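You operate a simulated robot arm through the tools that you are given. There is no shell and no other tool. Be economical: measure what you need, move in short steps, check, and stop when the job is done.

You are at the controls of a simulated robot arm. One attempt, no reset.

## Task
Open the green drawer, fetch the gold screw weight from the wooden table and set it in the inside of the green drawer and shut the drawer again. Put the 30 metal ring from the wooden table on top of the silver roller there and the 38 metal ring on the silver shackle there. Take the socket from the wooden table and put it on top of the number one disc. Open the middle left drawer, put the bearing on the wooden table away in the inside of the middle left drawer, then shut the drawer. Take the hub on the wooden table and put it away on the top of the rusty drum. Open the tool stand drawer, take the black collar and leave it in the inside of the tool stand drawer, then shut the drawer. Put the shaft stub that says "9" from the top of the packing table on the steel shelf under the spout. Take the rotor from the draining board and put it on the shelf under the small steel bench. The order is free. Set down upright: shaft stub, rotor.

Only the result counts: the job must be done as asked and must still hold three seconds after the hand-in. Knocking over, shifting, dropping, spilling or breaking anything else fails it.

## Robot
A 6-joint arm with a two-finger parallel gripper on a trunk, on a base that drives. Base frame: it is fixed to the floor where the robot stands at the start and does not move with it; the origin is under the middle of the robot, x ahead of it, y to its left, z up. Readings come in mm, degrees, newtons and seconds.
With the tool pointing down near the work surface it reaches from about 280 to 680 mm from the robot's upright axis, wherever it stands. Its first joint turns from -166.0 to 166.0 degrees. Places, roughly: bearing (7x7x2 cm) [-700, -1800, 800]; black collar (6x6x4 cm) [-100, 3700, 900]; green drawer [700, -200, 700]; hub (8x8x5 cm) [300, -1500, 800]; inside of the green drawer [800, -200, 700]; inside of the middle left drawer [-2100, -2000, 500]; inside of the tool stand drawer [-1600, 800, 700]; metal ring [-250, -1750, 750]; middle left drawer [-2100, -1900, 500]; number one disc [250, -1500, 750]; roller (8x8x3 cm) [200, -1700, 800]; rotor [0, 3750, 1000]; screw weight [0, -1500, 750]; shackle (6x7x2 cm) [0, -1500, 800]; shaft stub [-2000, 5500, 1000]; shelf under the small steel bench [500, 1700, 200]; socket [-250, -1750, 750]; steel shelf under the spout (30x20 cm) [-320, 4460, 540]; tool stand drawer [-1700, 800, 700]; top of the rusty drum [-8000, 3900, 900]. Payload 4.1 kg.
The tool frame sits at the grasp point between the pads (the TCP): z along the fingers, y along the line on which they close. The tips reach 23 mm beyond it. Largest opening 94 mm; finger width 38, thickness 10; the body of the gripper, 54 by 96 mm, starts 39 mm behind the TCP.
Orientation is that of the tool frame in the base frame, as a unit quaternion [w, x, y, z]. With the fingers straight down and closing along the base's y, the tool's x points along the base's -x, its y along +y and its z along -z.

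## Interface
- The arm moves only by the tool step_arm. Its argument "increments" is a list of rows, each an object of numbers (a shift or turn left out is 0, a gripper value left out holds the last): "tx", "ty", "tz": the shift along the base's x, y, z in mm; "wx", "wy", "wz": the turn, a rotation vector about the base's x, y, z in degrees; "claw": the opening in per cent of the stroke, from 0 (shut) to 100 (fully open). In form: [{"tx": .., "ty": .., "tz": .., "wx": .., "wy": .., "wz": .., "claw": ..}, ...]. A call has 1 to 20 rows; each row is the pose to reach, as a shift and turn from the pose commanded when the call began. A row lasts 0.2 s, in which the tool goes at most 50 mm and 8.6 degrees; a call with a longer step from one row to the next is refused whole, and so is a gripper value outside its range. Where a pose cannot be reached the arm comes as near as it can. A force on the tool above 40 N (or 10 N above the force at the start of the call, whichever is more), or a blocked arm, ends the call early, and 0.2 s more pass. Each finger travels about 45 mm/s and halts on what it meets, pressing with about 24 N; the grip force reading is that of the motor and also rises with nothing between the fingers. The clock runs only during rows and for 0.2 s after the last one: add rows that repeat a pose to give the fingers time. The reply holds the time, the measured pose of the TCP, the force on the tool along the base axes, the opening and the grip force, in the units named above and with some noise, with the torque about the TCP (base axes, N m) and any sound that the robot's microphone picked up, and new pictures: "views" is both (left out), scene, wrist or none.
- Cameras (640 x 400 px; columns grow to the right, rows downward): "scene" is now at [-10.5, 119.5, 1349.9]; the picture's right is [-0.78, -0.62, 0.00], its down [-0.47, 0.60, -0.65] and it looks along [0.40, -0.51, -0.76] (base axes); focal length 290 px, centre (320, 200). "wrist" rides on the gripper at [86, 16, -75] in the tool frame; the picture's right is [-0.18, 0.98, 0.00], its down [-0.58, -0.11, -0.81] and it looks along [-0.79, -0.15, 0.59] (tool axes); focal length 243 px, centre (320, 200). There is no depth. A picture from a camera that has moved, and an enlarged one, comes with that camera's place and axes in the base frame and with its lens. The place of the scene camera against the robot may be out by one fixed shift of up to 18 mm in any direction.
- slide_trunk(by): slides the trunk up (or, below 0, down) by that many mm; the arm and the scene camera ride with it, the base frame stays. It gives what a move gives, with no picture.
- steer(legs): drives the robot by 1 to 6 legs, each [ahead, turn to the left] in mm and degrees, along the robot's own axes; the way and the turn of a leg run together, so that a leg with both is an arc; at most 1500 mm and 180 degrees a leg. The arm and the cameras ride along, it lands a little off, and it stops where it bumps. It gives what a move gives, and a new picture of the scene camera.
- pan_tilt(pan, tilt): turns the head with the scene camera to pan (to the left, within 155 degrees either way) and tilt (down, from -29 to 69), counted from straight ahead of the robot. It gives what a move gives, and a new picture of the scene camera.
- close_up(camera, box): a new picture of the part [left, top, right, bottom] of that camera's present view, enlarged. It takes no simulated time.
- close_job(): hands the job in; it is judged then, once.

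Go step by step. Nothing tells you exact positions but the pictures and the camera data: compare them with the known pose of the tool, close in by small moves and look again before you grip or let go. The budget is 567 turns and 360 pictures, counting those below and the enlarged ones. Unless the task says otherwise, let go and move clear before handing in.

The tools are called after ">>>" as name(argument=value, ...) on one line, values as JSON. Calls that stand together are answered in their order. step_arm: Moves the arm, as the interface text tells. Its arguments: {"type":"object","properties":{"increments":{"type":"array"},"views":{"type":"string","enum":["both","scene","wrist","none"]}},"required":["increments"]} The other tools are called the same way: slide_trunk (by) slides the trunk up or down; steer (legs) drives the base; pan_tilt (pan, tilt) turns the head that bears the scene camera; close_up (camera, box) takes an enlarged picture of a part of a camera's view; close_job () hands the job in.

At the start:

```text
time_s: 0.0
ee_pos: [436.3, -238.3, 912.4]
ee_rot: [0.001, 0.0, 1.0, 0.0]
force: [-1.3, -0.6, -0.4]
ft_torque: [0.0, -0.02, -0.01]
gripper_width: 93.9
grip_force: 0.0
trunk travel left (down, up): [-325.0, 265.0]
robot x, y, heading: [1.1, -1.8, 0.4]
head pan, tilt: [-51.5, 49.6]
```

scene: 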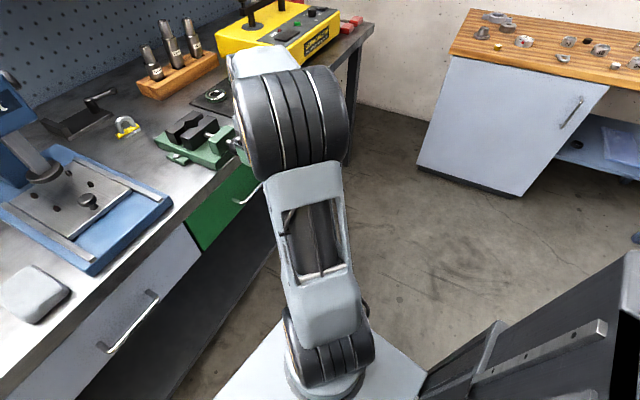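
wrist: 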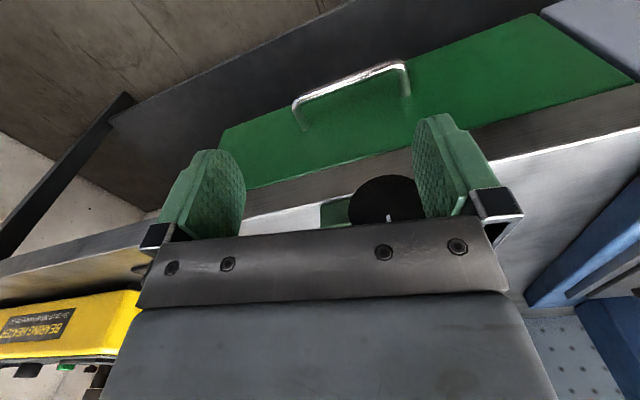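

I see the workbench with the green drawer ahead and the wooden table off to the right. I'll look around first, starting with the drawer and then the table.

>>> pan_tilt(pan=-20, tilt=45)

>>> pan_tilt(pan=-85, tilt=25)

>>> pan_tilt(pan=-150, tilt=20)

>>> pan_tilt(pan=145, tilt=20)

>>> pan_tilt(pan=75, tilt=20)

```text
time_s: 1.0
ee_pos: [436.4, -239.0, 911.5]
ee_rot: [0.0, 0.0, 1.0, 0.0]
force: [0.5, -0.1, -0.4]
ft_torque: [0.03, 0.01, -0.01]
gripper_width: 94.0
grip_force: 0.1
trunk travel left (down, up): [-325.0, 265.0]
robot x, y, heading: [-0.4, 0.9, 0.1]
head pan, tilt: [-20.0, 45.0]
camera scene: at [17.8, 152.2, 1356.3], right [-0.34, -0.94, 0.0], down [-0.66, 0.24, -0.71], along [0.66, -0.24, -0.71], focal length 290 px, centre (320, 200)
```

scene: 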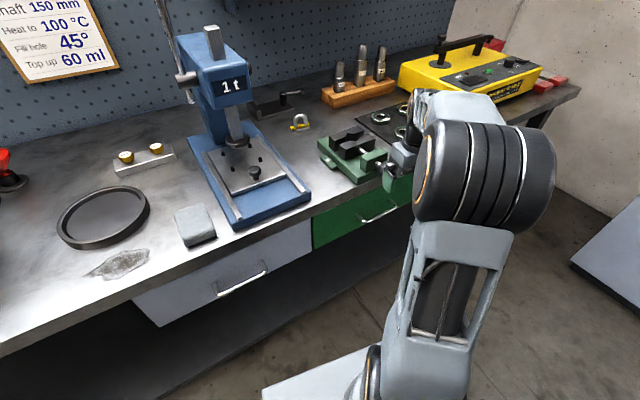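

```text
time_s: 2.3
ee_pos: [436.1, -238.5, 911.6]
ee_rot: [0.0, 0.001, 1.0, 0.0]
force: [0.0, -0.1, -0.3]
ft_torque: [0.0, -0.01, 0.0]
gripper_width: 94.1
grip_force: 0.1
trunk travel left (down, up): [-325.0, 265.0]
robot x, y, heading: [-0.4, -0.8, -0.1]
head pan, tilt: [-85.0, 25.0]
camera scene: at [-50.5, 88.3, 1386.8], right [-1.0, -0.09, 0.0], down [-0.04, 0.42, -0.91], along [0.08, -0.9, -0.42], focal length 290 px, centre (320, 200)
```

scene: 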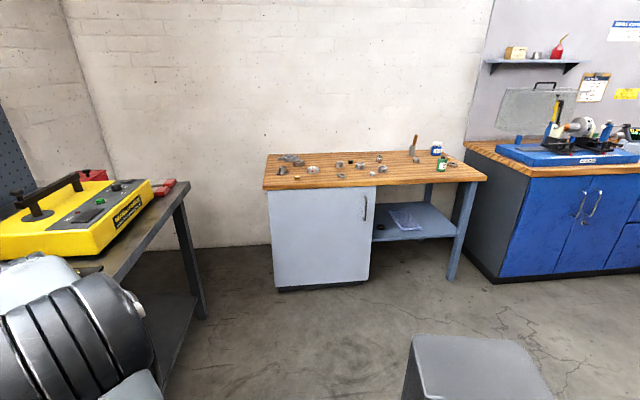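

```text
time_s: 3.7
ee_pos: [435.2, -238.3, 912.1]
ee_rot: [0.0, 0.0, 1.0, 0.0]
force: [-0.7, -0.9, -0.6]
ft_torque: [0.01, 0.01, 0.03]
gripper_width: 94.2
grip_force: 0.2
trunk travel left (down, up): [-325.0, 265.0]
robot x, y, heading: [-2.4, -3.0, -0.1]
head pan, tilt: [-150.0, 20.0]
camera scene: at [-139.2, 133.5, 1394.9], right [-0.5, 0.87, 0.0], down [0.3, 0.17, -0.94], along [-0.81, -0.47, -0.34], focal length 290 px, centre (320, 200)
```

scene: 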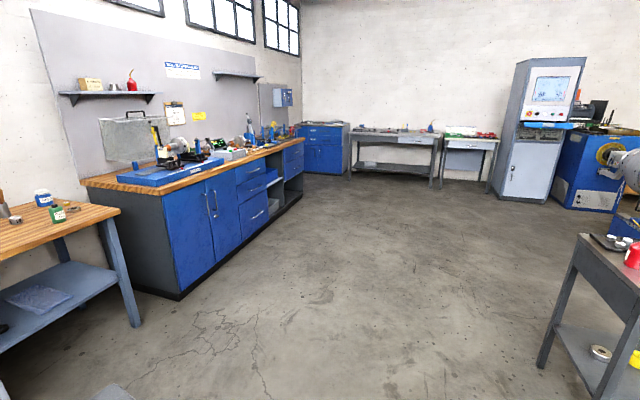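

```text
time_s: 7.7
ee_pos: [435.6, -237.6, 912.3]
ee_rot: [0.0, 0.0, 1.0, 0.0]
force: [-0.1, 0.4, -0.1]
ft_torque: [0.02, 0.0, 0.0]
gripper_width: 94.1
grip_force: 0.1
trunk travel left (down, up): [-325.0, 265.0]
robot x, y, heading: [-1.1, -1.9, -0.1]
head pan, tilt: [145.0, 20.0]
camera scene: at [-134.9, 233.5, 1395.0], right [0.57, 0.82, 0.0], down [0.28, -0.2, -0.94], along [-0.77, 0.54, -0.34], focal length 290 px, centre (320, 200)
```

scene: 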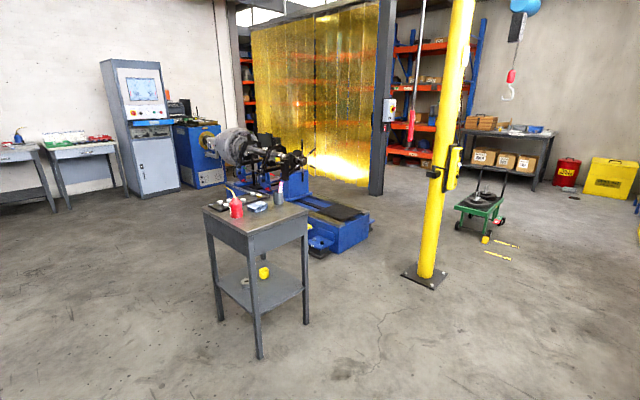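

```text
time_s: 9.1
ee_pos: [436.3, -237.9, 911.8]
ee_rot: [0.0, 0.0, 1.0, 0.0]
force: [-0.7, 0.5, -0.4]
ft_torque: [-0.01, -0.03, 0.0]
gripper_width: 93.9
grip_force: 0.1
trunk travel left (down, up): [-325.0, 265.0]
robot x, y, heading: [-2.0, -1.0, -0.2]
head pan, tilt: [75.0, 20.0]
camera scene: at [-34.6, 270.1, 1395.0], right [0.97, -0.26, 0.0], down [-0.09, -0.33, -0.94], along [0.24, 0.91, -0.34], focal length 290 px, centre (320, 200)
```

scene: 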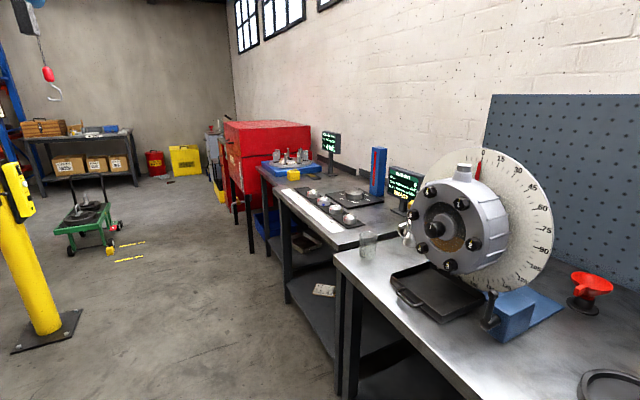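

The bench front is turned about 10.6° relative to me, with the handle near (512,-216,694). I'll back off and turn to be square with it.

>>> steer(legs=[[-150, 0], [0, 10.7]])

>>> step_arm(increments=[{"wz": -8}, {"wz": -16}, {"wz": -24}, {"wz": -32}, {"wz": -40}, {"wz": -48}, {"wz": -56}, {"wz": -64}, {"wz": -72}, {"wz": -80}, {"wz": -88}, {"wz": -90}, {"wz": -90}], views="wrist")

```text
time_s: 11.2
ee_pos: [321.5, -151.9, 911.7]
ee_rot: [-0.001, -0.093, 0.996, 0.0]
force: [0.3, -1.1, 0.8]
ft_torque: [-0.01, -0.01, 0.01]
gripper_width: 93.8
grip_force: 0.0
trunk travel left (down, up): [-325.0, 265.0]
robot x, y, heading: [-153.0, 0.7, 10.8]
head pan, tilt: [75.0, 20.0]
camera scene: at [-231.9, 258.9, 1394.9], right [1.0, -0.07, 0.0], down [-0.03, -0.34, -0.94], along [0.07, 0.94, -0.34], focal length 290 px, centre (320, 200)
```

scene: 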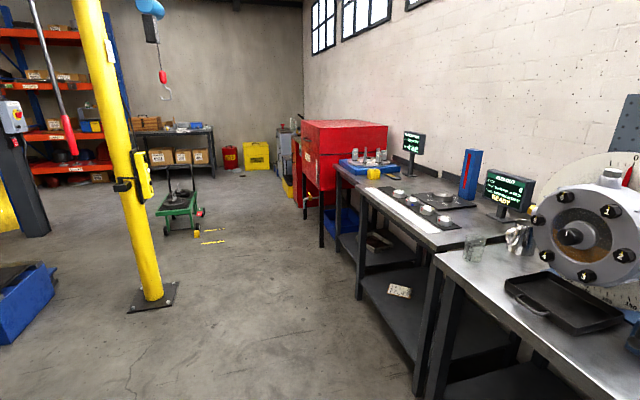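

```text
time_s: 14.0
ee_pos: [321.6, -152.6, 911.7]
ee_rot: [0.001, 0.639, 0.769, -0.001]
force: [0.0, -0.1, -0.2]
ft_torque: [0.0, 0.03, -0.02]
gripper_width: 94.0
grip_force: 0.0
trunk travel left (down, up): [-325.0, 265.0]
robot x, y, heading: [-148.9, 0.0, 10.7]
head pan, tilt: [75.0, 20.0]
camera wrist: at [321.9, -64.9, 985.1], right [1.0, 0.0, 0.0], down [0.0, -0.59, 0.81], along [0.0, -0.81, -0.59], focal length 243 px, centre (320, 200)
```

wrist: 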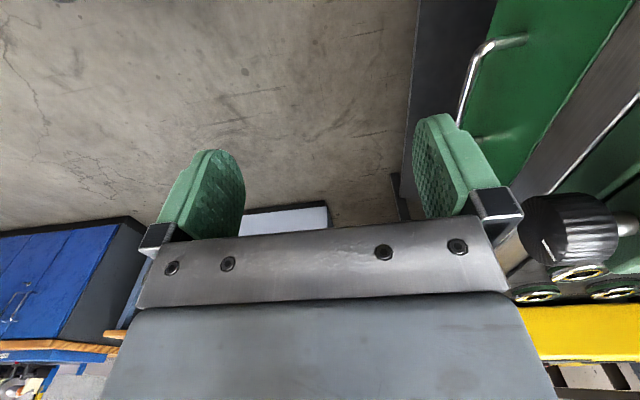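

>>> step_arm(increments=[{"wx": 1.5, "wy": -7.9, "ty": -10, "tz": -20}, {"wx": 3, "wy": -15.7, "ty": -20, "tz": -40}, {"wx": 4.4, "wy": -23.6, "ty": -30, "tz": -60}, {"wx": 5.9, "wy": -31.5, "ty": -40, "tz": -80}, {"wx": 7.4, "wy": -39.3, "ty": -50, "tz": -100}, {"wx": 8.8, "wy": -47.2, "ty": -60, "tz": -120}, {"wx": 10.3, "wy": -55, "ty": -70, "tz": -140}, {"wx": 11.8, "wy": -62.9, "ty": -80, "tz": -160}, {"wx": 13.2, "wy": -70.8, "ty": -85, "tz": -180}, {"wx": 14.7, "wy": -78.6, "tx": 20, "ty": -85, "tz": -200}, {"wx": 16.6, "wy": -88.5, "tx": 40, "ty": -85, "tz": -218}, {"wx": 16.6, "wy": -88.5, "tx": 60, "ty": -85, "tz": -218}, {"wx": 16.6, "wy": -88.5, "tx": 60, "ty": -85, "tz": -218}], views="wrist")

>>> pan_tilt(pan=-30, tilt=45)

```text
refused: row 11 steps farther than a row can; nothing moved
```

```text
time_s: 15.8
ee_pos: [321.7, -152.3, 912.7]
ee_rot: [-0.001, 0.637, 0.771, 0.0]
force: [0.3, 0.1, 0.7]
ft_torque: [0.04, -0.01, -0.01]
gripper_width: 93.9
grip_force: 0.0
trunk travel left (down, up): [-325.0, 265.0]
robot x, y, heading: [-149.4, 1.7, 10.6]
head pan, tilt: [-30.0, 45.0]
camera scene: at [-162.0, 139.2, 1356.3], right [-0.33, -0.94, 0.0], down [-0.67, 0.23, -0.71], along [0.67, -0.23, -0.71], focal length 290 px, centre (320, 200)
```

scene: 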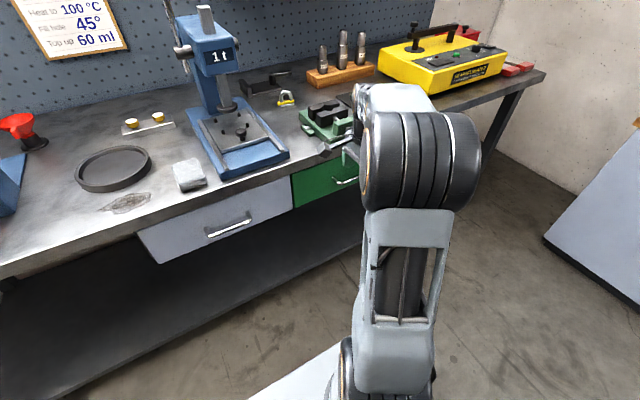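

>>> step_arm(increments=[{"wx": 1.5, "wy": -7.9, "ty": -10, "tz": -20}, {"wx": 3, "wy": -15.7, "ty": -20, "tz": -40}, {"wx": 4.4, "wy": -23.6, "ty": -30, "tz": -60}, {"wx": 5.9, "wy": -31.5, "ty": -40, "tz": -80}, {"wx": 7.4, "wy": -39.3, "ty": -50, "tz": -100}, {"wx": 8.8, "wy": -47.2, "ty": -60, "tz": -120}, {"wx": 10.3, "wy": -55, "ty": -70, "tz": -140}, {"wx": 11.8, "wy": -62.9, "ty": -80, "tz": -160}, {"wx": 13.2, "wy": -70.8, "ty": -85, "tz": -180}, {"wx": 14.7, "wy": -78.6, "tx": 20, "ty": -85, "tz": -200}, {"wx": 16.1, "wy": -86, "tx": 40, "ty": -85, "tz": -218}, {"wx": 16.6, "wy": -88.5, "tx": 60, "ty": -85, "tz": -218}, {"wx": 16.6, "wy": -88.5, "tx": 60, "ty": -85, "tz": -218}], views="both")

```text
time_s: 18.6
ee_pos: [382.2, -238.1, 693.7]
ee_rot: [0.453, 0.45, 0.544, 0.544]
force: [0.1, -0.1, -0.1]
ft_torque: [0.0, -0.01, 0.01]
gripper_width: 94.0
grip_force: 0.1
trunk travel left (down, up): [-325.0, 265.0]
robot x, y, heading: [-150.9, -2.1, 10.6]
head pan, tilt: [-30.0, 45.0]
camera scene: at [-162.0, 139.1, 1356.3], right [-0.33, -0.94, 0.0], down [-0.67, 0.23, -0.71], along [0.67, -0.23, -0.71], focal length 290 px, centre (320, 200)
camera wrist: at [293.5, -167.1, 708.3], right [0.03, -0.18, 0.98], down [-0.69, -0.72, -0.11], along [0.73, -0.67, -0.15], focal length 243 px, centre (320, 200)
```

scene: 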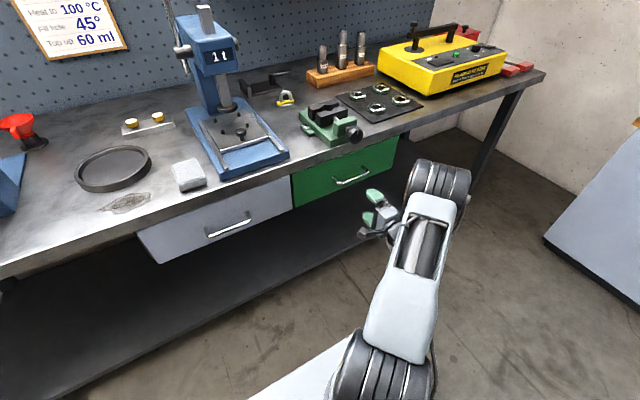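
wrist: 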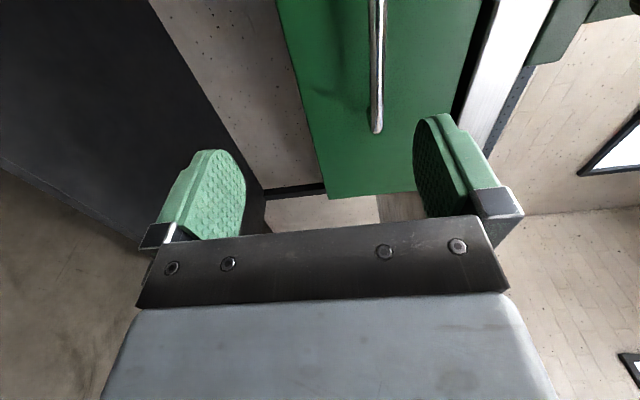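

Combining both wrist views, the handle centre is near (493,-220,732). I'll raise the tool, advance, and look.

>>> step_arm(increments=[{"tz": 19}, {"tz": 38}, {"tx": 25, "ty": 4.5, "tz": 38}, {"tx": 50, "ty": 9, "tz": 38}, {"tx": 70, "ty": 13, "tz": 38}, {"tx": 85, "ty": 15.5, "tz": 38}, {"tx": 85, "ty": 15.5, "tz": 38}], views="both")

```text
time_s: 20.2
ee_pos: [467.1, -222.2, 733.1]
ee_rot: [0.452, 0.451, 0.545, 0.543]
force: [0.5, -0.1, -0.5]
ft_torque: [-0.02, -0.01, 0.02]
gripper_width: 93.9
grip_force: 0.0
trunk travel left (down, up): [-325.0, 265.0]
robot x, y, heading: [-150.4, 2.2, 10.7]
head pan, tilt: [-30.0, 45.0]
camera scene: at [-162.0, 139.1, 1356.3], right [-0.33, -0.94, 0.0], down [-0.67, 0.23, -0.71], along [0.67, -0.23, -0.71], focal length 290 px, centre (320, 200)
camera wrist: at [377.7, -151.2, 746.5], right [0.03, -0.18, 0.98], down [-0.69, -0.72, -0.11], along [0.73, -0.67, -0.15], focal length 243 px, centre (320, 200)
```

scene: 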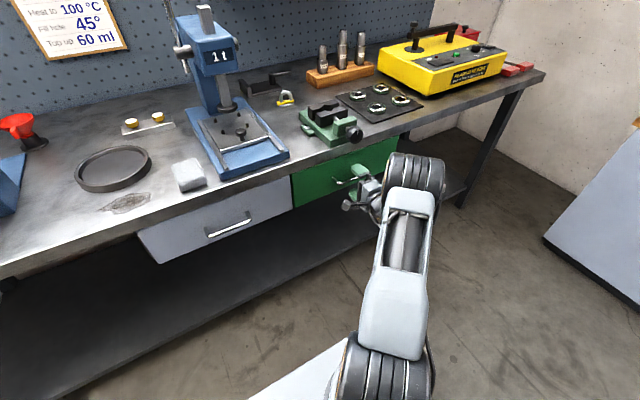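
wrist: 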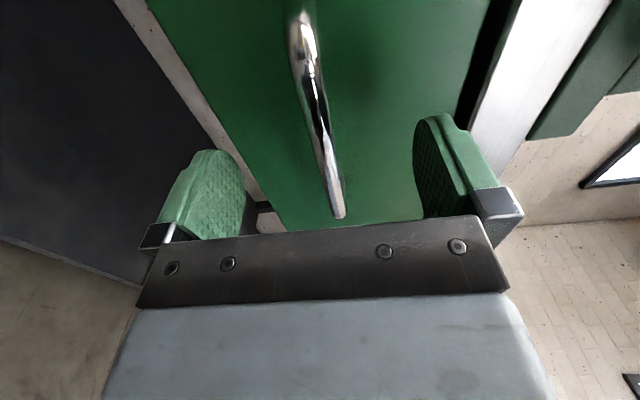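

>>> step_arm(increments=[{"tx": 9, "ty": 1.6}, {"tx": 18, "ty": 3.3}, {"tx": 18, "ty": 3.3, "claw": 50}, {"tx": 18, "ty": 3.3, "claw": 0}, {"tx": 18, "ty": 3.3, "claw": 0}, {"tx": 18, "ty": 3.3, "claw": 0}, {"tx": 18, "ty": 3.3, "claw": 0}, {"tx": 18, "ty": 3.3, "claw": 0}, {"tx": 18, "ty": 3.3, "claw": 0}, {"tx": 18, "ty": 3.3, "claw": 0}], views="wrist")

```text
time_s: 22.4
ee_pos: [484.9, -218.4, 735.6]
ee_rot: [0.455, 0.45, 0.543, 0.544]
force: [1.7, -0.8, 19.4]
ft_torque: [0.84, 0.13, 0.67]
gripper_width: 11.5
grip_force: 45.2
trunk travel left (down, up): [-325.0, 265.0]
robot x, y, heading: [-151.8, 0.3, 10.8]
head pan, tilt: [-30.0, 45.0]
camera wrist: at [395.1, -147.8, 749.0], right [0.03, -0.18, 0.98], down [-0.68, -0.72, -0.11], along [0.73, -0.67, -0.14], focal length 243 px, centre (320, 200)
```

wrist: 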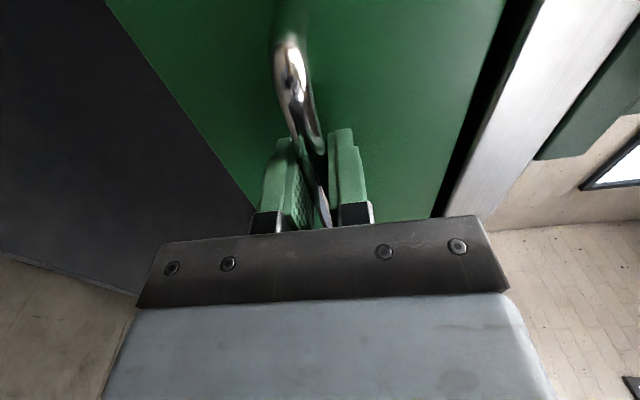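

Handle gripped at 11.5 mm. Pulling along the drawer normal.

>>> step_arm(increments=[{"tz": 4}, {"tx": -20, "ty": -3.7, "tz": 4}, {"tx": -39, "ty": -7.3, "tz": 4}, {"tx": -59, "ty": -11, "tz": 4}, {"tx": -79, "ty": -14.7, "tz": 4}, {"tx": -98, "ty": -18.4, "tz": 4}, {"tx": -118, "ty": -22, "tz": 4}, {"tx": -138, "ty": -25.7, "tz": 4}, {"tx": -157, "ty": -29.4, "tz": 4}, {"tx": -177, "ty": -33, "tz": 4}, {"tx": -197, "ty": -36.8, "tz": 4}], views="both")

```text
time_s: 24.8
ee_pos: [288.1, -257.9, 734.8]
ee_rot: [0.451, 0.453, 0.545, 0.543]
force: [2.4, -19.9, -10.7]
ft_torque: [-0.07, -0.01, 0.45]
gripper_width: 11.6
grip_force: 44.9
trunk travel left (down, up): [-325.0, 265.0]
robot x, y, heading: [-152.7, -2.3, 10.7]
head pan, tilt: [-30.0, 45.0]
camera scene: at [-161.0, 136.9, 1356.3], right [-0.33, -0.94, 0.0], down [-0.67, 0.24, -0.71], along [0.67, -0.23, -0.71], focal length 290 px, centre (320, 200)
camera wrist: at [198.5, -187.2, 749.9], right [0.03, -0.18, 0.98], down [-0.69, -0.72, -0.11], along [0.73, -0.67, -0.15], focal length 243 px, centre (320, 200)
```

scene: 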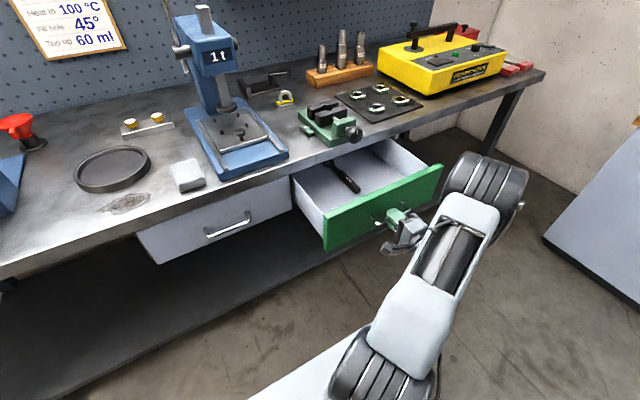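
wrist: 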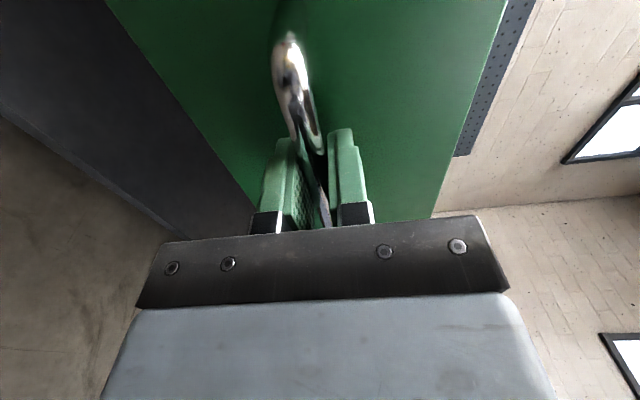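

>>> step_arm(increments=[{"claw": 40}, {"claw": 60}, {"claw": 60}, {"claw": 60}, {"tx": -20, "ty": -3.7, "claw": 60}, {"tx": -40, "ty": -7.3, "claw": 60}, {"tx": -60, "ty": -11}, {"tx": -60, "ty": -11, "tz": 40}, {"tx": -60, "ty": -11, "tz": 80}, {"tx": -60, "ty": -11, "tz": 120}, {"tx": -60, "ty": -11, "tz": 160}, {"tx": -60, "ty": -11, "tz": 200}, {"tx": -60, "ty": -11, "tz": 220}], views="scene")

>>> step_arm(increments=[{"wx": -1.5, "wy": 8}, {"wx": -3, "wy": 16}, {"wx": -4.5, "wy": 24}, {"wx": -6, "wy": 32}, {"wx": -7.5, "wy": 40}, {"wx": -9, "wy": 48}, {"wx": -10.5, "wy": 56}, {"wx": -12, "wy": 64}, {"wx": -13.5, "wy": 72}, {"wx": -15, "wy": 80}, {"wx": -16.5, "wy": 88}, {"wx": -16.8, "wy": 89.5}, {"wx": -16.8, "wy": 89.5}], views="wrist")

```text
time_s: 27.6
ee_pos: [228.4, -268.4, 955.5]
ee_rot: [0.452, 0.452, 0.545, 0.543]
force: [0.1, 0.0, -0.1]
ft_torque: [0.0, -0.03, -0.04]
gripper_width: 56.3
grip_force: 0.1
trunk travel left (down, up): [-325.0, 265.0]
robot x, y, heading: [-152.4, 1.5, 10.6]
head pan, tilt: [-30.0, 45.0]
camera scene: at [-162.1, 139.1, 1356.2], right [-0.33, -0.94, 0.0], down [-0.67, 0.23, -0.71], along [0.67, -0.23, -0.71], focal length 290 px, centre (320, 200)
```

scene: 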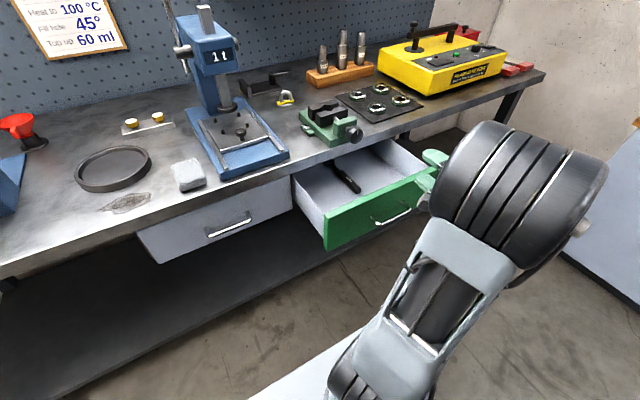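

```text
time_s: 30.4
ee_pos: [228.2, -266.8, 956.3]
ee_rot: [-0.006, 0.639, 0.769, -0.007]
force: [-0.1, -0.6, 1.1]
ft_torque: [0.01, -0.02, 0.01]
gripper_width: 56.5
grip_force: 0.0
trunk travel left (down, up): [-325.0, 265.0]
robot x, y, heading: [-149.3, -1.6, 10.6]
head pan, tilt: [-30.0, 45.0]
camera wrist: at [229.2, -178.8, 1028.6], right [1.0, 0.0, -0.02], down [0.02, -0.59, 0.81], along [-0.01, -0.81, -0.59], focal length 243 px, centre (320, 200)
```

wrist: 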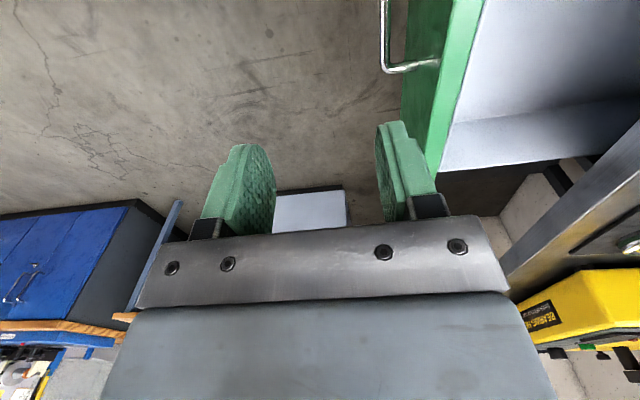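

Drawer is open. Now I drive over to the wooden table, ending up parallel to it, with the table on my left.

>>> steer(legs=[[0, -90], [900, 0]])

>>> pan_tilt(pan=0, tilt=50)

```text
time_s: 39.0
ee_pos: [-249.7, -1266.8, 956.3]
ee_rot: [-0.008, 0.996, 0.094, -0.001]
force: [0.8, 0.3, 0.2]
ft_torque: [-0.01, 0.02, -0.02]
gripper_width: 56.5
grip_force: 0.1
trunk travel left (down, up): [-325.0, 265.0]
robot x, y, heading: [19.4, -886.1, -79.1]
head pan, tilt: [-30.0, 45.0]
camera scene: at [144.2, -861.6, 1356.3], right [-0.94, 0.33, 0.0], down [0.23, 0.67, -0.71], along [-0.23, -0.67, -0.71], focal length 290 px, centre (320, 200)
```

scene: 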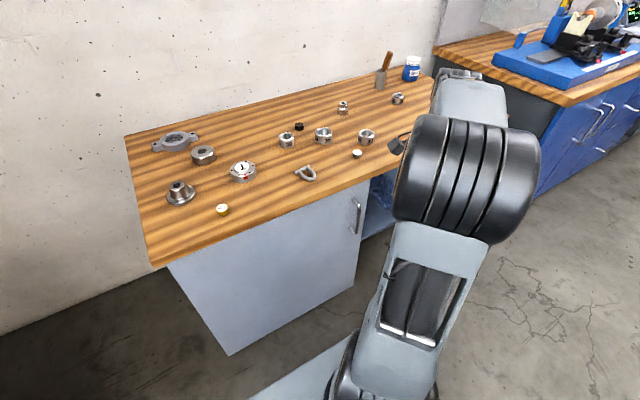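

```text
time_s: 40.0
ee_pos: [-249.1, -1266.8, 956.3]
ee_rot: [-0.009, 0.996, 0.094, -0.001]
force: [0.3, -0.6, 0.1]
ft_torque: [-0.01, -0.02, 0.02]
gripper_width: 56.3
grip_force: 0.1
trunk travel left (down, up): [-325.0, 265.0]
robot x, y, heading: [18.1, -890.3, -79.4]
head pan, tilt: [0.0, 50.0]
camera scene: at [185.3, -860.6, 1349.4], right [-0.98, -0.19, 0.0], down [-0.14, 0.75, -0.64], along [0.12, -0.63, -0.77], focal length 290 px, centre (320, 200)
```

scene: 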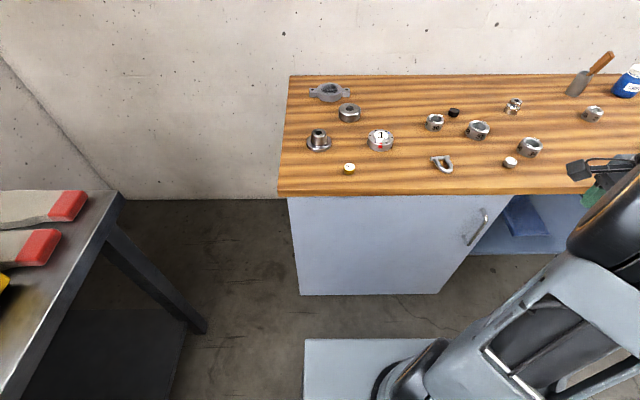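

>>> close_up(camera="scene", box=[280, 70, 460, 190])

>>> close_up(camera="scene", box=[420, 70, 600, 190])

```text
3.33 times, centred on (370, 130) of scene
camera zoom: at [185.3, -860.6, 1349.4], right [-0.98, -0.19, 0.0], down [-0.14, 0.75, -0.64], along [0.12, -0.63, -0.77], focal length 968 px, centre (153, 433)
```

zoom: 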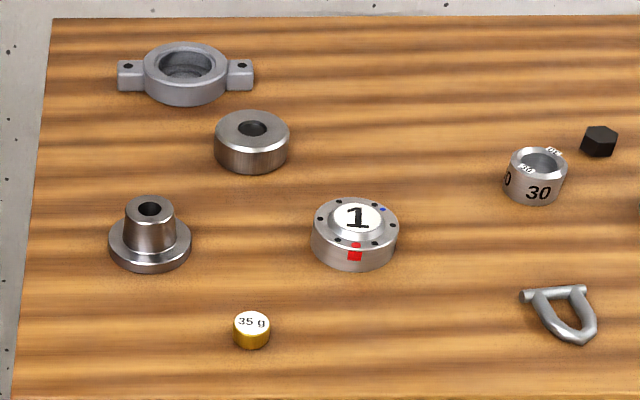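

```text
3.33 times, centred on (510, 130) of scene
camera zoom: at [185.3, -860.6, 1349.4], right [-0.98, -0.19, 0.0], down [-0.14, 0.75, -0.64], along [0.12, -0.63, -0.77], focal length 968 px, centre (-313, 433)
```

zoom: 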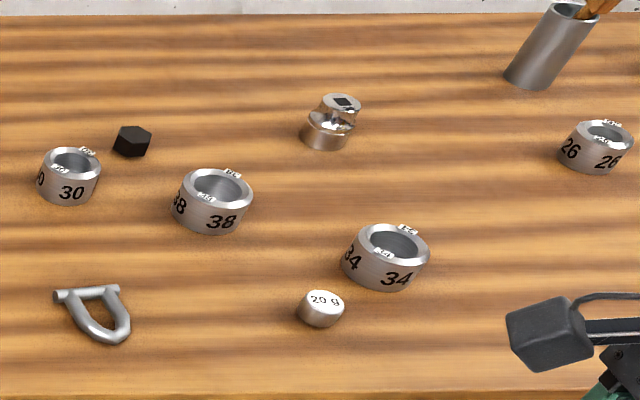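

I've identified everything on the table: the gold 35 g weight, hub, disc 1, roller, shackle, 30 and 38 rings, and socket. I'll park sideways with the table on my right.

>>> steer(legs=[[60, 0], [0, 105], [-400, 0], [0, -15.2]])

>>> pan_tilt(pan=-95, tilt=50)

>>> close_up(camera="wrist", box=[0, 0, 640, 400])

```text
time_s: 48.4
ee_pos: [52.5, -1387.6, 955.5]
ee_rot: [-0.006, 0.632, 0.775, -0.007]
force: [-0.3, 0.8, -0.4]
ft_torque: [-0.04, 0.0, 0.01]
gripper_width: 56.4
grip_force: 0.1
trunk travel left (down, up): [-325.0, 265.0]
robot x, y, heading: [-327.0, -1126.0, 11.5]
head pan, tilt: [0.0, 50.0]
camera scene: at [-344.5, -946.8, 1349.4], right [0.2, -0.98, 0.0], down [-0.75, -0.15, -0.64], along [0.63, 0.13, -0.77], focal length 290 px, centre (320, 200)
```

scene: 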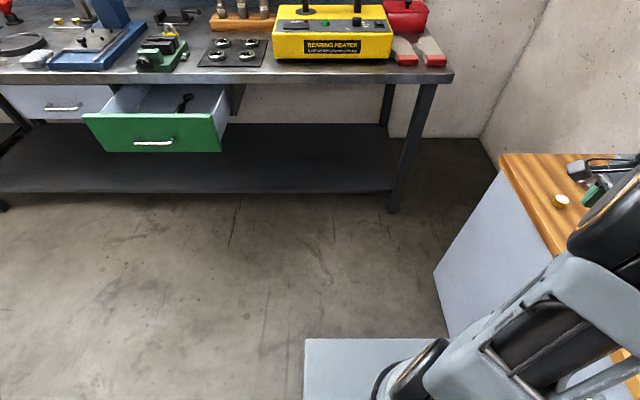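

```text
time_s: 50.1
ee_pos: [53.9, -1388.3, 956.0]
ee_rot: [-0.006, 0.632, 0.775, -0.006]
force: [-0.4, 0.0, 0.6]
ft_torque: [-0.02, 0.01, 0.01]
gripper_width: 56.0
grip_force: 0.1
trunk travel left (down, up): [-325.0, 265.0]
robot x, y, heading: [-330.8, -1128.3, 11.8]
head pan, tilt: [-95.0, 50.0]
camera scene: at [-411.1, -1038.7, 1349.4], right [-0.99, -0.12, 0.0], down [-0.09, 0.76, -0.64], along [0.07, -0.64, -0.77], focal length 290 px, centre (320, 200)
```

scene: 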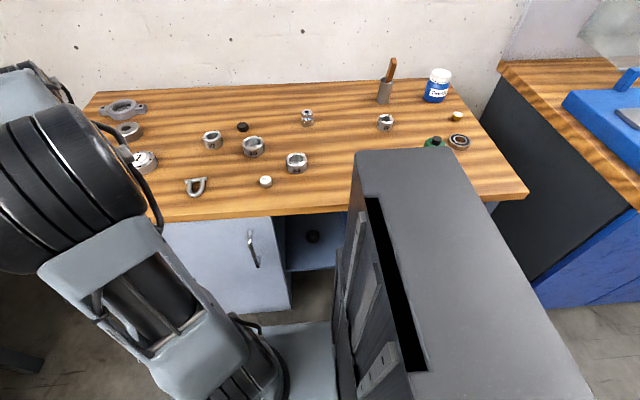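

```text
1.00 times, centred on (320, 200) of wrist (not enlarged: the box is as wide or as high as the picture)
camera zoom: at [52.8, -1299.8, 1028.6], right [1.0, 0.02, -0.02], down [0.02, -0.59, 0.81], along [0.0, -0.81, -0.59], focal length 243 px, centre (320, 200)
```

zoom: 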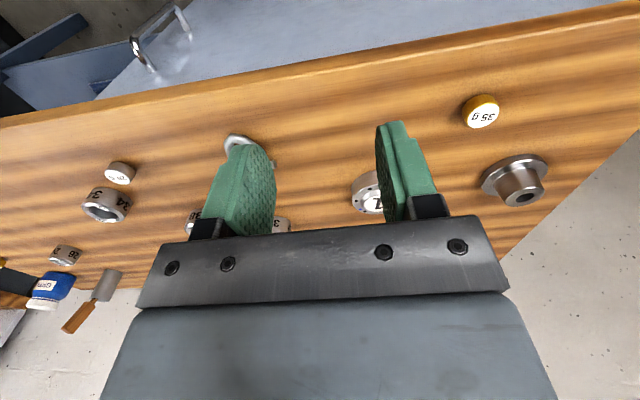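

>>> step_arm(increments=[{"tx": 33, "ty": -12}, {"tx": 67, "ty": -24}, {"tx": 100, "ty": -36}, {"tx": 134, "ty": -49}, {"tx": 167, "ty": -61}, {"tx": 167, "ty": -61, "tz": -30}, {"tx": 167, "ty": -61, "tz": -60}, {"tx": 167, "ty": -61, "tz": -76}, {"tx": 167, "ty": -61, "tz": -76}], views="wrist")

```text
time_s: 52.1
ee_pos: [220.5, -1448.9, 878.7]
ee_rot: [-0.006, 0.631, 0.775, -0.007]
force: [0.4, 0.0, 0.2]
ft_torque: [0.01, 0.01, 0.0]
gripper_width: 56.6
grip_force: 0.0
trunk travel left (down, up): [-325.0, 265.0]
robot x, y, heading: [-328.7, -1126.0, 11.2]
head pan, tilt: [-95.0, 50.0]
camera wrist: at [221.0, -1360.7, 952.2], right [1.0, 0.02, -0.02], down [0.02, -0.59, 0.81], along [0.0, -0.81, -0.59], focal length 243 px, centre (320, 200)
```

wrist: 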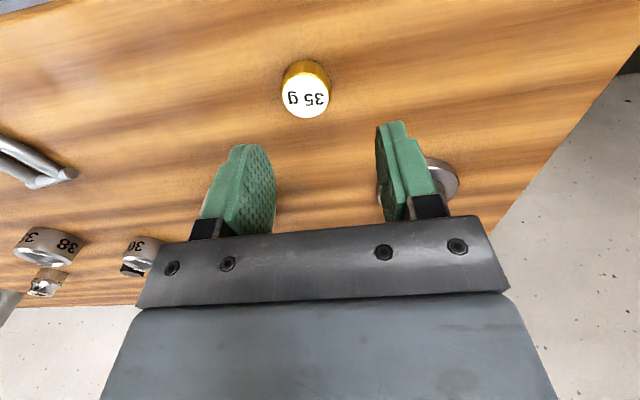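

Weight top is near (211,-1443,814). I'll do the ring and socket jobs first from a closer parking spot, so I'm lifting the arm and shifting the base nearer the table.

>>> step_arm(increments=[{"tz": 45}, {"tz": 90}, {"tz": 90, "tx": -40, "ty": 25}, {"tz": 90, "tx": -80, "ty": 50}, {"tz": 90, "tx": -120, "ty": 75}, {"tz": 90, "tx": -150, "ty": 95}], views="none")

>>> steer(legs=[[0, -8.5], [490, 0], [0, 8], [-315, 0]])

>>> close_up(camera="wrist", box=[0, 0, 640, 400])

```text
time_s: 53.5
ee_pos: [69.8, -1352.4, 969.8]
ee_rot: [-0.006, 0.632, 0.775, -0.007]
force: [0.1, -0.4, 0.5]
ft_torque: [0.0, 0.03, 0.03]
gripper_width: 56.5
grip_force: 0.1
trunk travel left (down, up): [-325.0, 265.0]
robot x, y, heading: [-334.3, -1127.6, 11.3]
head pan, tilt: [-95.0, 50.0]
```

```text
time_s: 59.3
ee_pos: [246.2, -1392.4, 969.0]
ee_rot: [-0.005, 0.636, 0.772, -0.007]
force: [0.9, 0.0, -0.9]
ft_torque: [-0.01, -0.01, 0.03]
gripper_width: 56.7
grip_force: 0.1
trunk travel left (down, up): [-325.0, 265.0]
robot x, y, heading: [-154.1, -1158.8, 10.8]
head pan, tilt: [-95.0, 50.0]
camera scene: at [-233.3, -1072.8, 1349.4], right [-0.99, -0.11, 0.0], down [-0.08, 0.76, -0.64], along [0.07, -0.64, -0.77], focal length 290 px, centre (320, 200)
```

scene: 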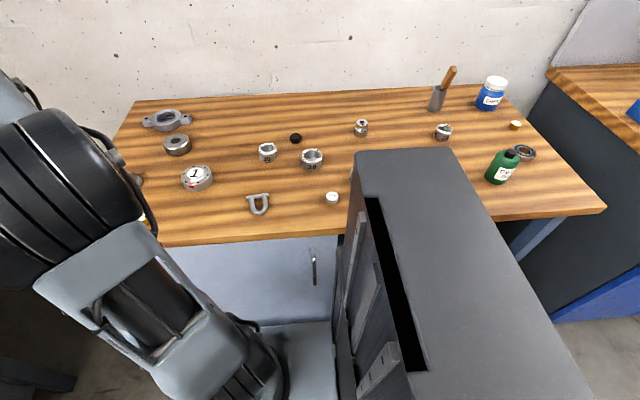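

```text
1.00 times, centred on (320, 200) of wrist (not enlarged: the box is as wide or as high as the picture)
camera zoom: at [246.5, -1304.2, 1042.5], right [1.0, 0.01, -0.02], down [0.02, -0.59, 0.81], along [0.0, -0.81, -0.59], focal length 243 px, centre (320, 200)
```

zoom: 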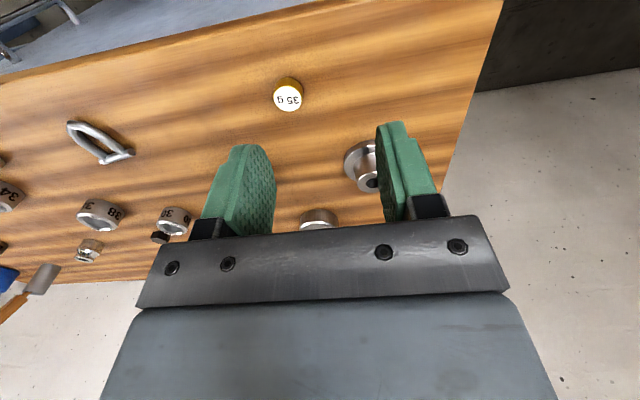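

Base parked at the right spot. Moving above the 30 ring.

>>> step_arm(increments=[{"tx": -27, "ty": -29, "claw": 75}, {"tx": -53, "ty": -58}, {"tx": -80, "ty": -88}, {"tx": -106, "ty": -117}, {"tx": -133, "ty": -146}, {"tx": -159, "ty": -175}, {"tx": -186, "ty": -204}, {"tx": -212, "ty": -234}, {"tx": -239, "ty": -263}, {"tx": -265, "ty": -292}, {"tx": -265, "ty": -292, "tz": -40}, {"tx": -265, "ty": -292, "tz": -84}, {"tx": -265, "ty": -292, "tz": -84}], views="wrist")

```text
time_s: 62.1
ee_pos: [-20.0, -1683.4, 885.1]
ee_rot: [-0.006, 0.635, 0.772, -0.007]
force: [-0.7, -0.4, -0.4]
ft_torque: [0.01, 0.01, -0.04]
gripper_width: 70.4
grip_force: 0.1
trunk travel left (down, up): [-325.0, 265.0]
robot x, y, heading: [-152.1, -1161.2, 10.9]
head pan, tilt: [-95.0, 50.0]
camera wrist: at [-19.2, -1596.3, 957.9], right [1.0, 0.01, -0.02], down [0.02, -0.59, 0.81], along [0.0, -0.81, -0.59], focal length 243 px, centre (320, 200)
```

wrist: 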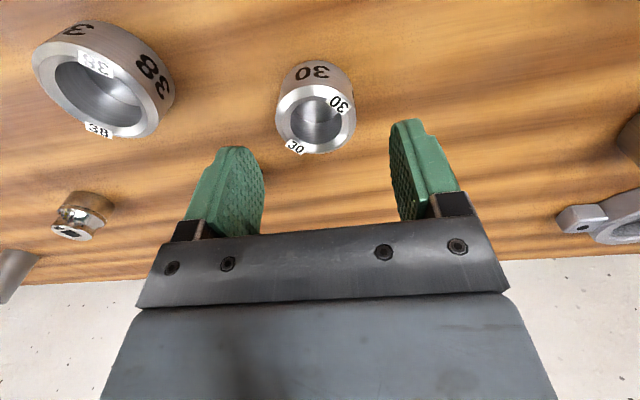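

>>> step_arm(increments=[{"tx": -3, "ty": -10.5}, {"tx": -3, "ty": -10.5, "tz": -30}, {"tx": -3, "ty": -10.5, "tz": -61}, {"tx": -3, "ty": -10.5, "tz": -61, "claw": 40}, {"tx": -3, "ty": -10.5, "tz": -61, "claw": 0}, {"tx": -3, "ty": -10.5, "tz": -61, "claw": 0}, {"tx": -3, "ty": -10.5, "tz": -61, "claw": 0}, {"tx": -3, "ty": -10.5, "tz": -61, "claw": 0}], views="wrist")

```text
time_s: 63.9
ee_pos: [-21.2, -1695.2, 823.2]
ee_rot: [-0.006, 0.635, 0.772, -0.007]
force: [0.8, -0.4, 1.1]
ft_torque: [-0.03, -0.09, -0.03]
gripper_width: 50.1
grip_force: 24.4
trunk travel left (down, up): [-325.0, 265.0]
robot x, y, heading: [-149.8, -1161.9, 11.1]
head pan, tilt: [-95.0, 50.0]
camera wrist: at [-21.2, -1606.7, 896.5], right [1.0, 0.01, -0.02], down [0.02, -0.59, 0.81], along [0.0, -0.81, -0.59], focal length 243 px, centre (320, 200)
```

wrist: 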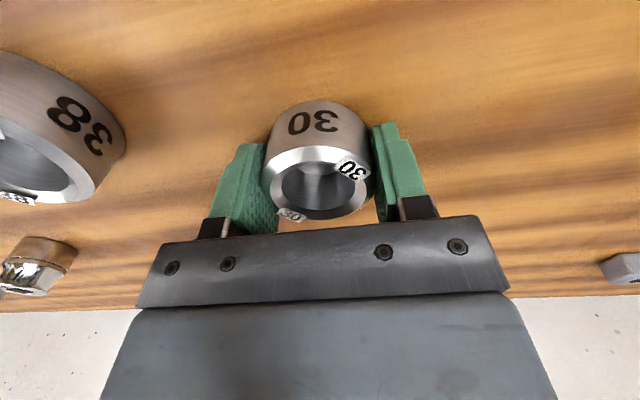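

>>> step_arm(increments=[{"tz": 30}, {"tz": 70}, {"tz": 110}, {"tx": 45, "tz": 110}, {"tx": 90, "tz": 110}, {"tx": 135, "tz": 110}, {"tx": 180, "tz": 110}, {"tx": 215, "tz": 110}, {"tx": 250, "tz": 110, "ty": 5}, {"tx": 250, "tz": 110, "ty": 5}], views="both")

```text
time_s: 66.1
ee_pos: [216.7, -1679.3, 930.6]
ee_rot: [-0.005, 0.636, 0.771, -0.007]
force: [0.4, 0.4, -0.5]
ft_torque: [-0.01, -0.02, 0.0]
gripper_width: 0.0
grip_force: 23.6
out of reach, approached as far as the arm can: row 9, 10
trunk travel left (down, up): [-325.0, 265.0]
robot x, y, heading: [-151.6, -1161.1, 10.9]
head pan, tilt: [-95.0, 50.0]
camera scene: at [-233.7, -1072.7, 1349.3], right [-0.99, -0.11, 0.0], down [-0.08, 0.76, -0.64], along [0.07, -0.64, -0.77], focal length 290 px, centre (320, 200)
camera wrist: at [217.4, -1592.5, 1003.5], right [1.0, 0.01, -0.02], down [0.02, -0.59, 0.81], along [0.0, -0.81, -0.59], focal length 243 px, centre (320, 200)
```

scene: 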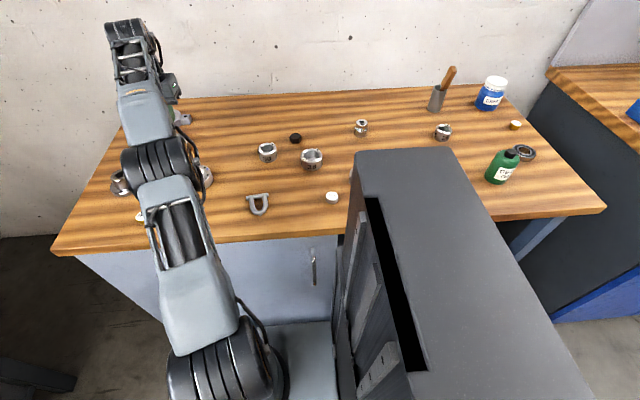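
wrist: 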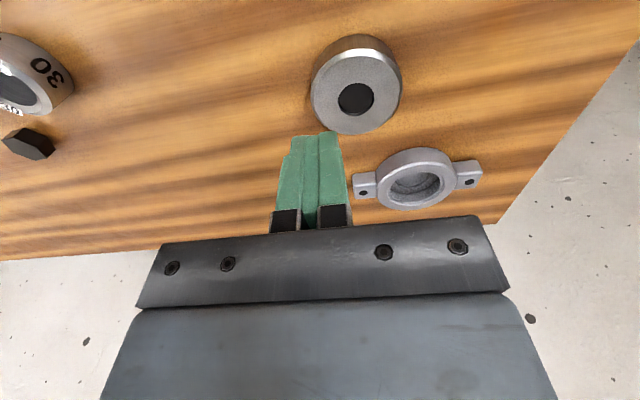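

The ring slipped out on lifting and still stands in its place. I'll go back, grip lower and lift slowly.

>>> step_arm(increments=[{"tx": -40, "ty": -2, "claw": 50}, {"tx": -80, "ty": -4, "claw": 75}, {"tx": -120, "ty": -6}, {"tx": -160, "ty": -8}, {"tx": -200, "ty": -11}, {"tx": -238, "ty": -16}, {"tx": -238, "ty": -16, "tz": -40}, {"tx": -238, "ty": -16, "tz": -40}], views="wrist")

```text
time_s: 67.9
ee_pos: [-21.8, -1696.3, 891.2]
ee_rot: [-0.005, 0.635, 0.772, -0.006]
force: [0.4, -0.4, 1.2]
ft_torque: [-0.01, 0.0, 0.02]
gripper_width: 70.8
grip_force: 0.1
trunk travel left (down, up): [-325.0, 265.0]
robot x, y, heading: [-152.1, -1163.6, 11.1]
head pan, tilt: [-95.0, 50.0]
camera wrist: at [-21.2, -1608.6, 963.9], right [1.0, 0.01, -0.02], down [0.02, -0.59, 0.81], along [0.0, -0.81, -0.59], focal length 243 px, centre (320, 200)
```

wrist: 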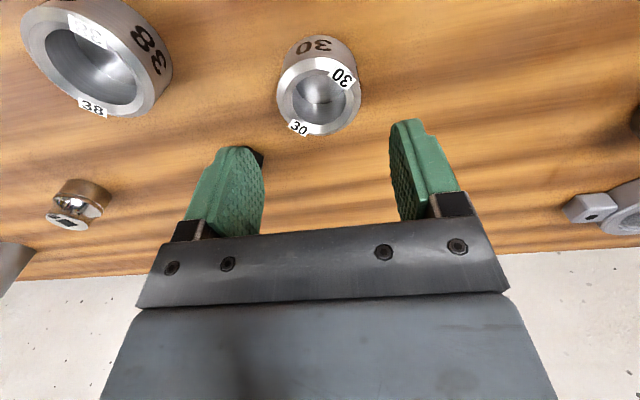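

>>> step_arm(increments=[{"tx": -1, "ty": 3, "tz": -30}, {"tx": -1, "ty": 3, "tz": -55}, {"tx": -1, "ty": 3, "tz": -65}, {"tx": -1, "ty": 3, "tz": -73}, {"tx": -1, "ty": 3, "tz": -73, "claw": 30}, {"tx": -1, "ty": 3, "tz": -73, "claw": 0}, {"tx": -1, "ty": 3, "tz": -73, "claw": 0}, {"tx": -1, "ty": 3, "tz": -73, "claw": 0}, {"tx": -1, "ty": 3, "tz": -73, "claw": 0}, {"tx": -1, "ty": 3, "tz": -73, "claw": 0}, {"tx": -1, "ty": 3, "tz": -73, "claw": 0}, {"tx": -1, "ty": 3, "tz": -69, "claw": 0}, {"tx": -1, "ty": 3, "tz": -63, "claw": 0}], views="wrist")

```text
time_s: 69.1
ee_pos: [-16.1, -1693.3, 822.6]
ee_rot: [0.0, 0.635, 0.773, -0.008]
force: [5.8, 7.2, 14.8]
ft_torque: [0.59, -0.56, 0.07]
gripper_width: 50.6
grip_force: 18.3
trunk travel left (down, up): [-325.0, 265.0]
robot x, y, heading: [-151.9, -1163.8, 11.2]
head pan, tilt: [-95.0, 50.0]
stopped in row 5: the force on the tool passed its limit at 43 N (the readings are from after the stop); the commanded pose is now the measured one
camera wrist: at [-16.6, -1604.4, 895.4], right [1.0, 0.01, -0.01], down [0.01, -0.58, 0.81], along [0.0, -0.81, -0.58], focal length 243 px, centre (320, 200)
```

wrist: 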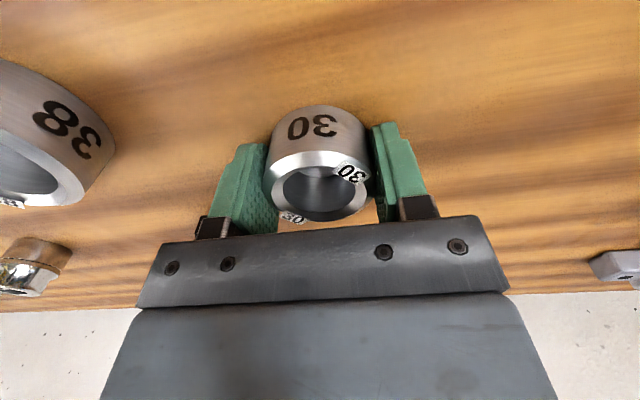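

>>> step_arm(increments=[{"claw": 0}, {"claw": 0}, {"claw": 0}, {"tz": 3}, {"tz": 7}, {"tz": 12}, {"tz": 18}, {"tz": 24}, {"tz": 30}], views="wrist")

```text
time_s: 71.1
ee_pos: [-18.5, -1695.2, 850.2]
ee_rot: [-0.001, 0.635, 0.772, -0.008]
force: [0.8, 0.4, -1.3]
ft_torque: [0.0, -0.02, 0.03]
gripper_width: 49.8
grip_force: 23.7
trunk travel left (down, up): [-325.0, 265.0]
robot x, y, heading: [-149.9, -1164.7, 11.1]
head pan, tilt: [-95.0, 50.0]
camera wrist: at [-18.5, -1606.4, 923.2], right [1.0, 0.01, -0.01], down [0.01, -0.58, 0.81], along [0.0, -0.81, -0.58], focal length 243 px, centre (320, 200)
```

wrist: 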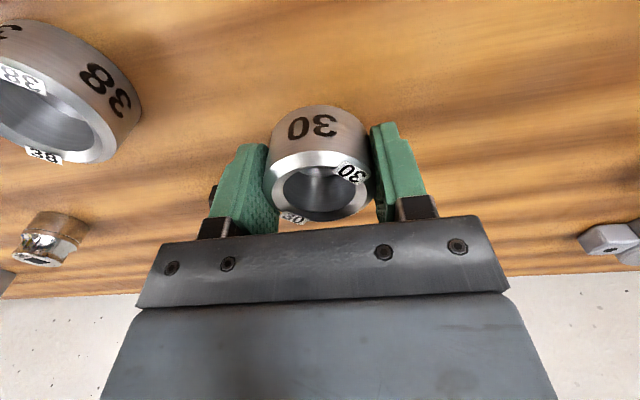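

>>> step_arm(increments=[{"tz": 12}, {"tz": 24}, {"tz": 36}, {"tz": 48}, {"tz": 60}, {"tz": 72}, {"tz": 80}, {"tz": 80}], views="none")

>>> steer(legs=[[130, 0]])

```text
time_s: 72.9
ee_pos: [-18.4, -1694.8, 931.7]
ee_rot: [-0.001, 0.635, 0.773, -0.008]
force: [0.6, 0.3, -1.3]
ft_torque: [0.02, -0.01, 0.02]
gripper_width: 50.0
grip_force: 23.8
trunk travel left (down, up): [-325.0, 265.0]
robot x, y, heading: [-151.9, -1162.6, 11.1]
head pan, tilt: [-95.0, 50.0]
```

```text
time_s: 74.2
ee_pos: [110.6, -1669.6, 930.7]
ee_rot: [0.0, 0.635, 0.773, -0.009]
force: [-0.2, -0.1, -0.9]
ft_torque: [0.0, -0.03, -0.01]
gripper_width: 49.9
grip_force: 24.0
trunk travel left (down, up): [-325.0, 265.0]
robot x, y, heading: [-24.9, -1135.4, 11.3]
head pan, tilt: [-95.0, 50.0]
camera scene: at [-105.4, -1047.9, 1349.4], right [-0.99, -0.11, 0.0], down [-0.08, 0.76, -0.64], along [0.07, -0.64, -0.77], focal length 290 px, centre (320, 200)
```

scene: 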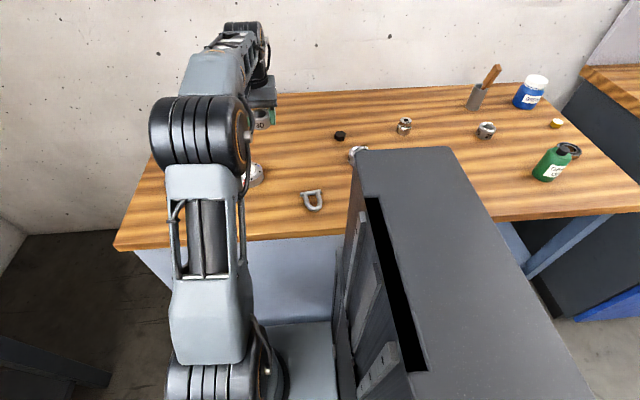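

>>> step_arm(increments=[{"tx": 29, "ty": -5}, {"tx": 58, "ty": -10}, {"tx": 87, "ty": -15}, {"tx": 115, "ty": -20}, {"tx": 115, "ty": -20, "tz": -15}, {"tx": 115, "ty": -20, "tz": -25}, {"tx": 115, "ty": -20, "tz": -25}], views="wrist")

```text
time_s: 75.8
ee_pos: [226.9, -1688.8, 906.7]
ee_rot: [-0.001, 0.634, 0.773, -0.008]
force: [-0.3, 0.4, -0.7]
ft_torque: [-0.01, -0.02, -0.03]
gripper_width: 50.0
grip_force: 23.7
trunk travel left (down, up): [-325.0, 265.0]
robot x, y, heading: [-22.0, -1136.1, 11.2]
head pan, tilt: [-95.0, 50.0]
camera wrist: at [225.7, -1599.6, 978.2], right [1.0, 0.01, -0.01], down [0.02, -0.58, 0.81], along [0.0, -0.81, -0.58], focal length 243 px, centre (320, 200)
```

wrist: 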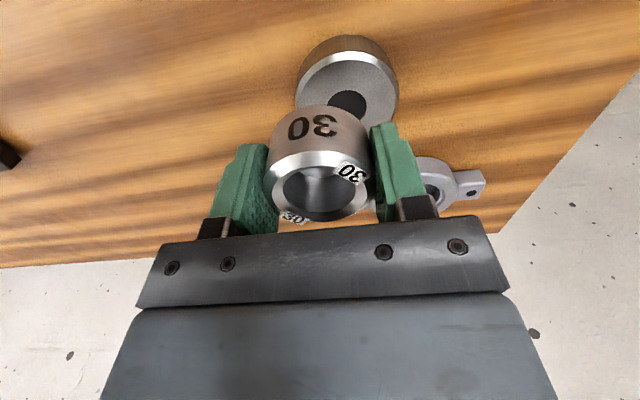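

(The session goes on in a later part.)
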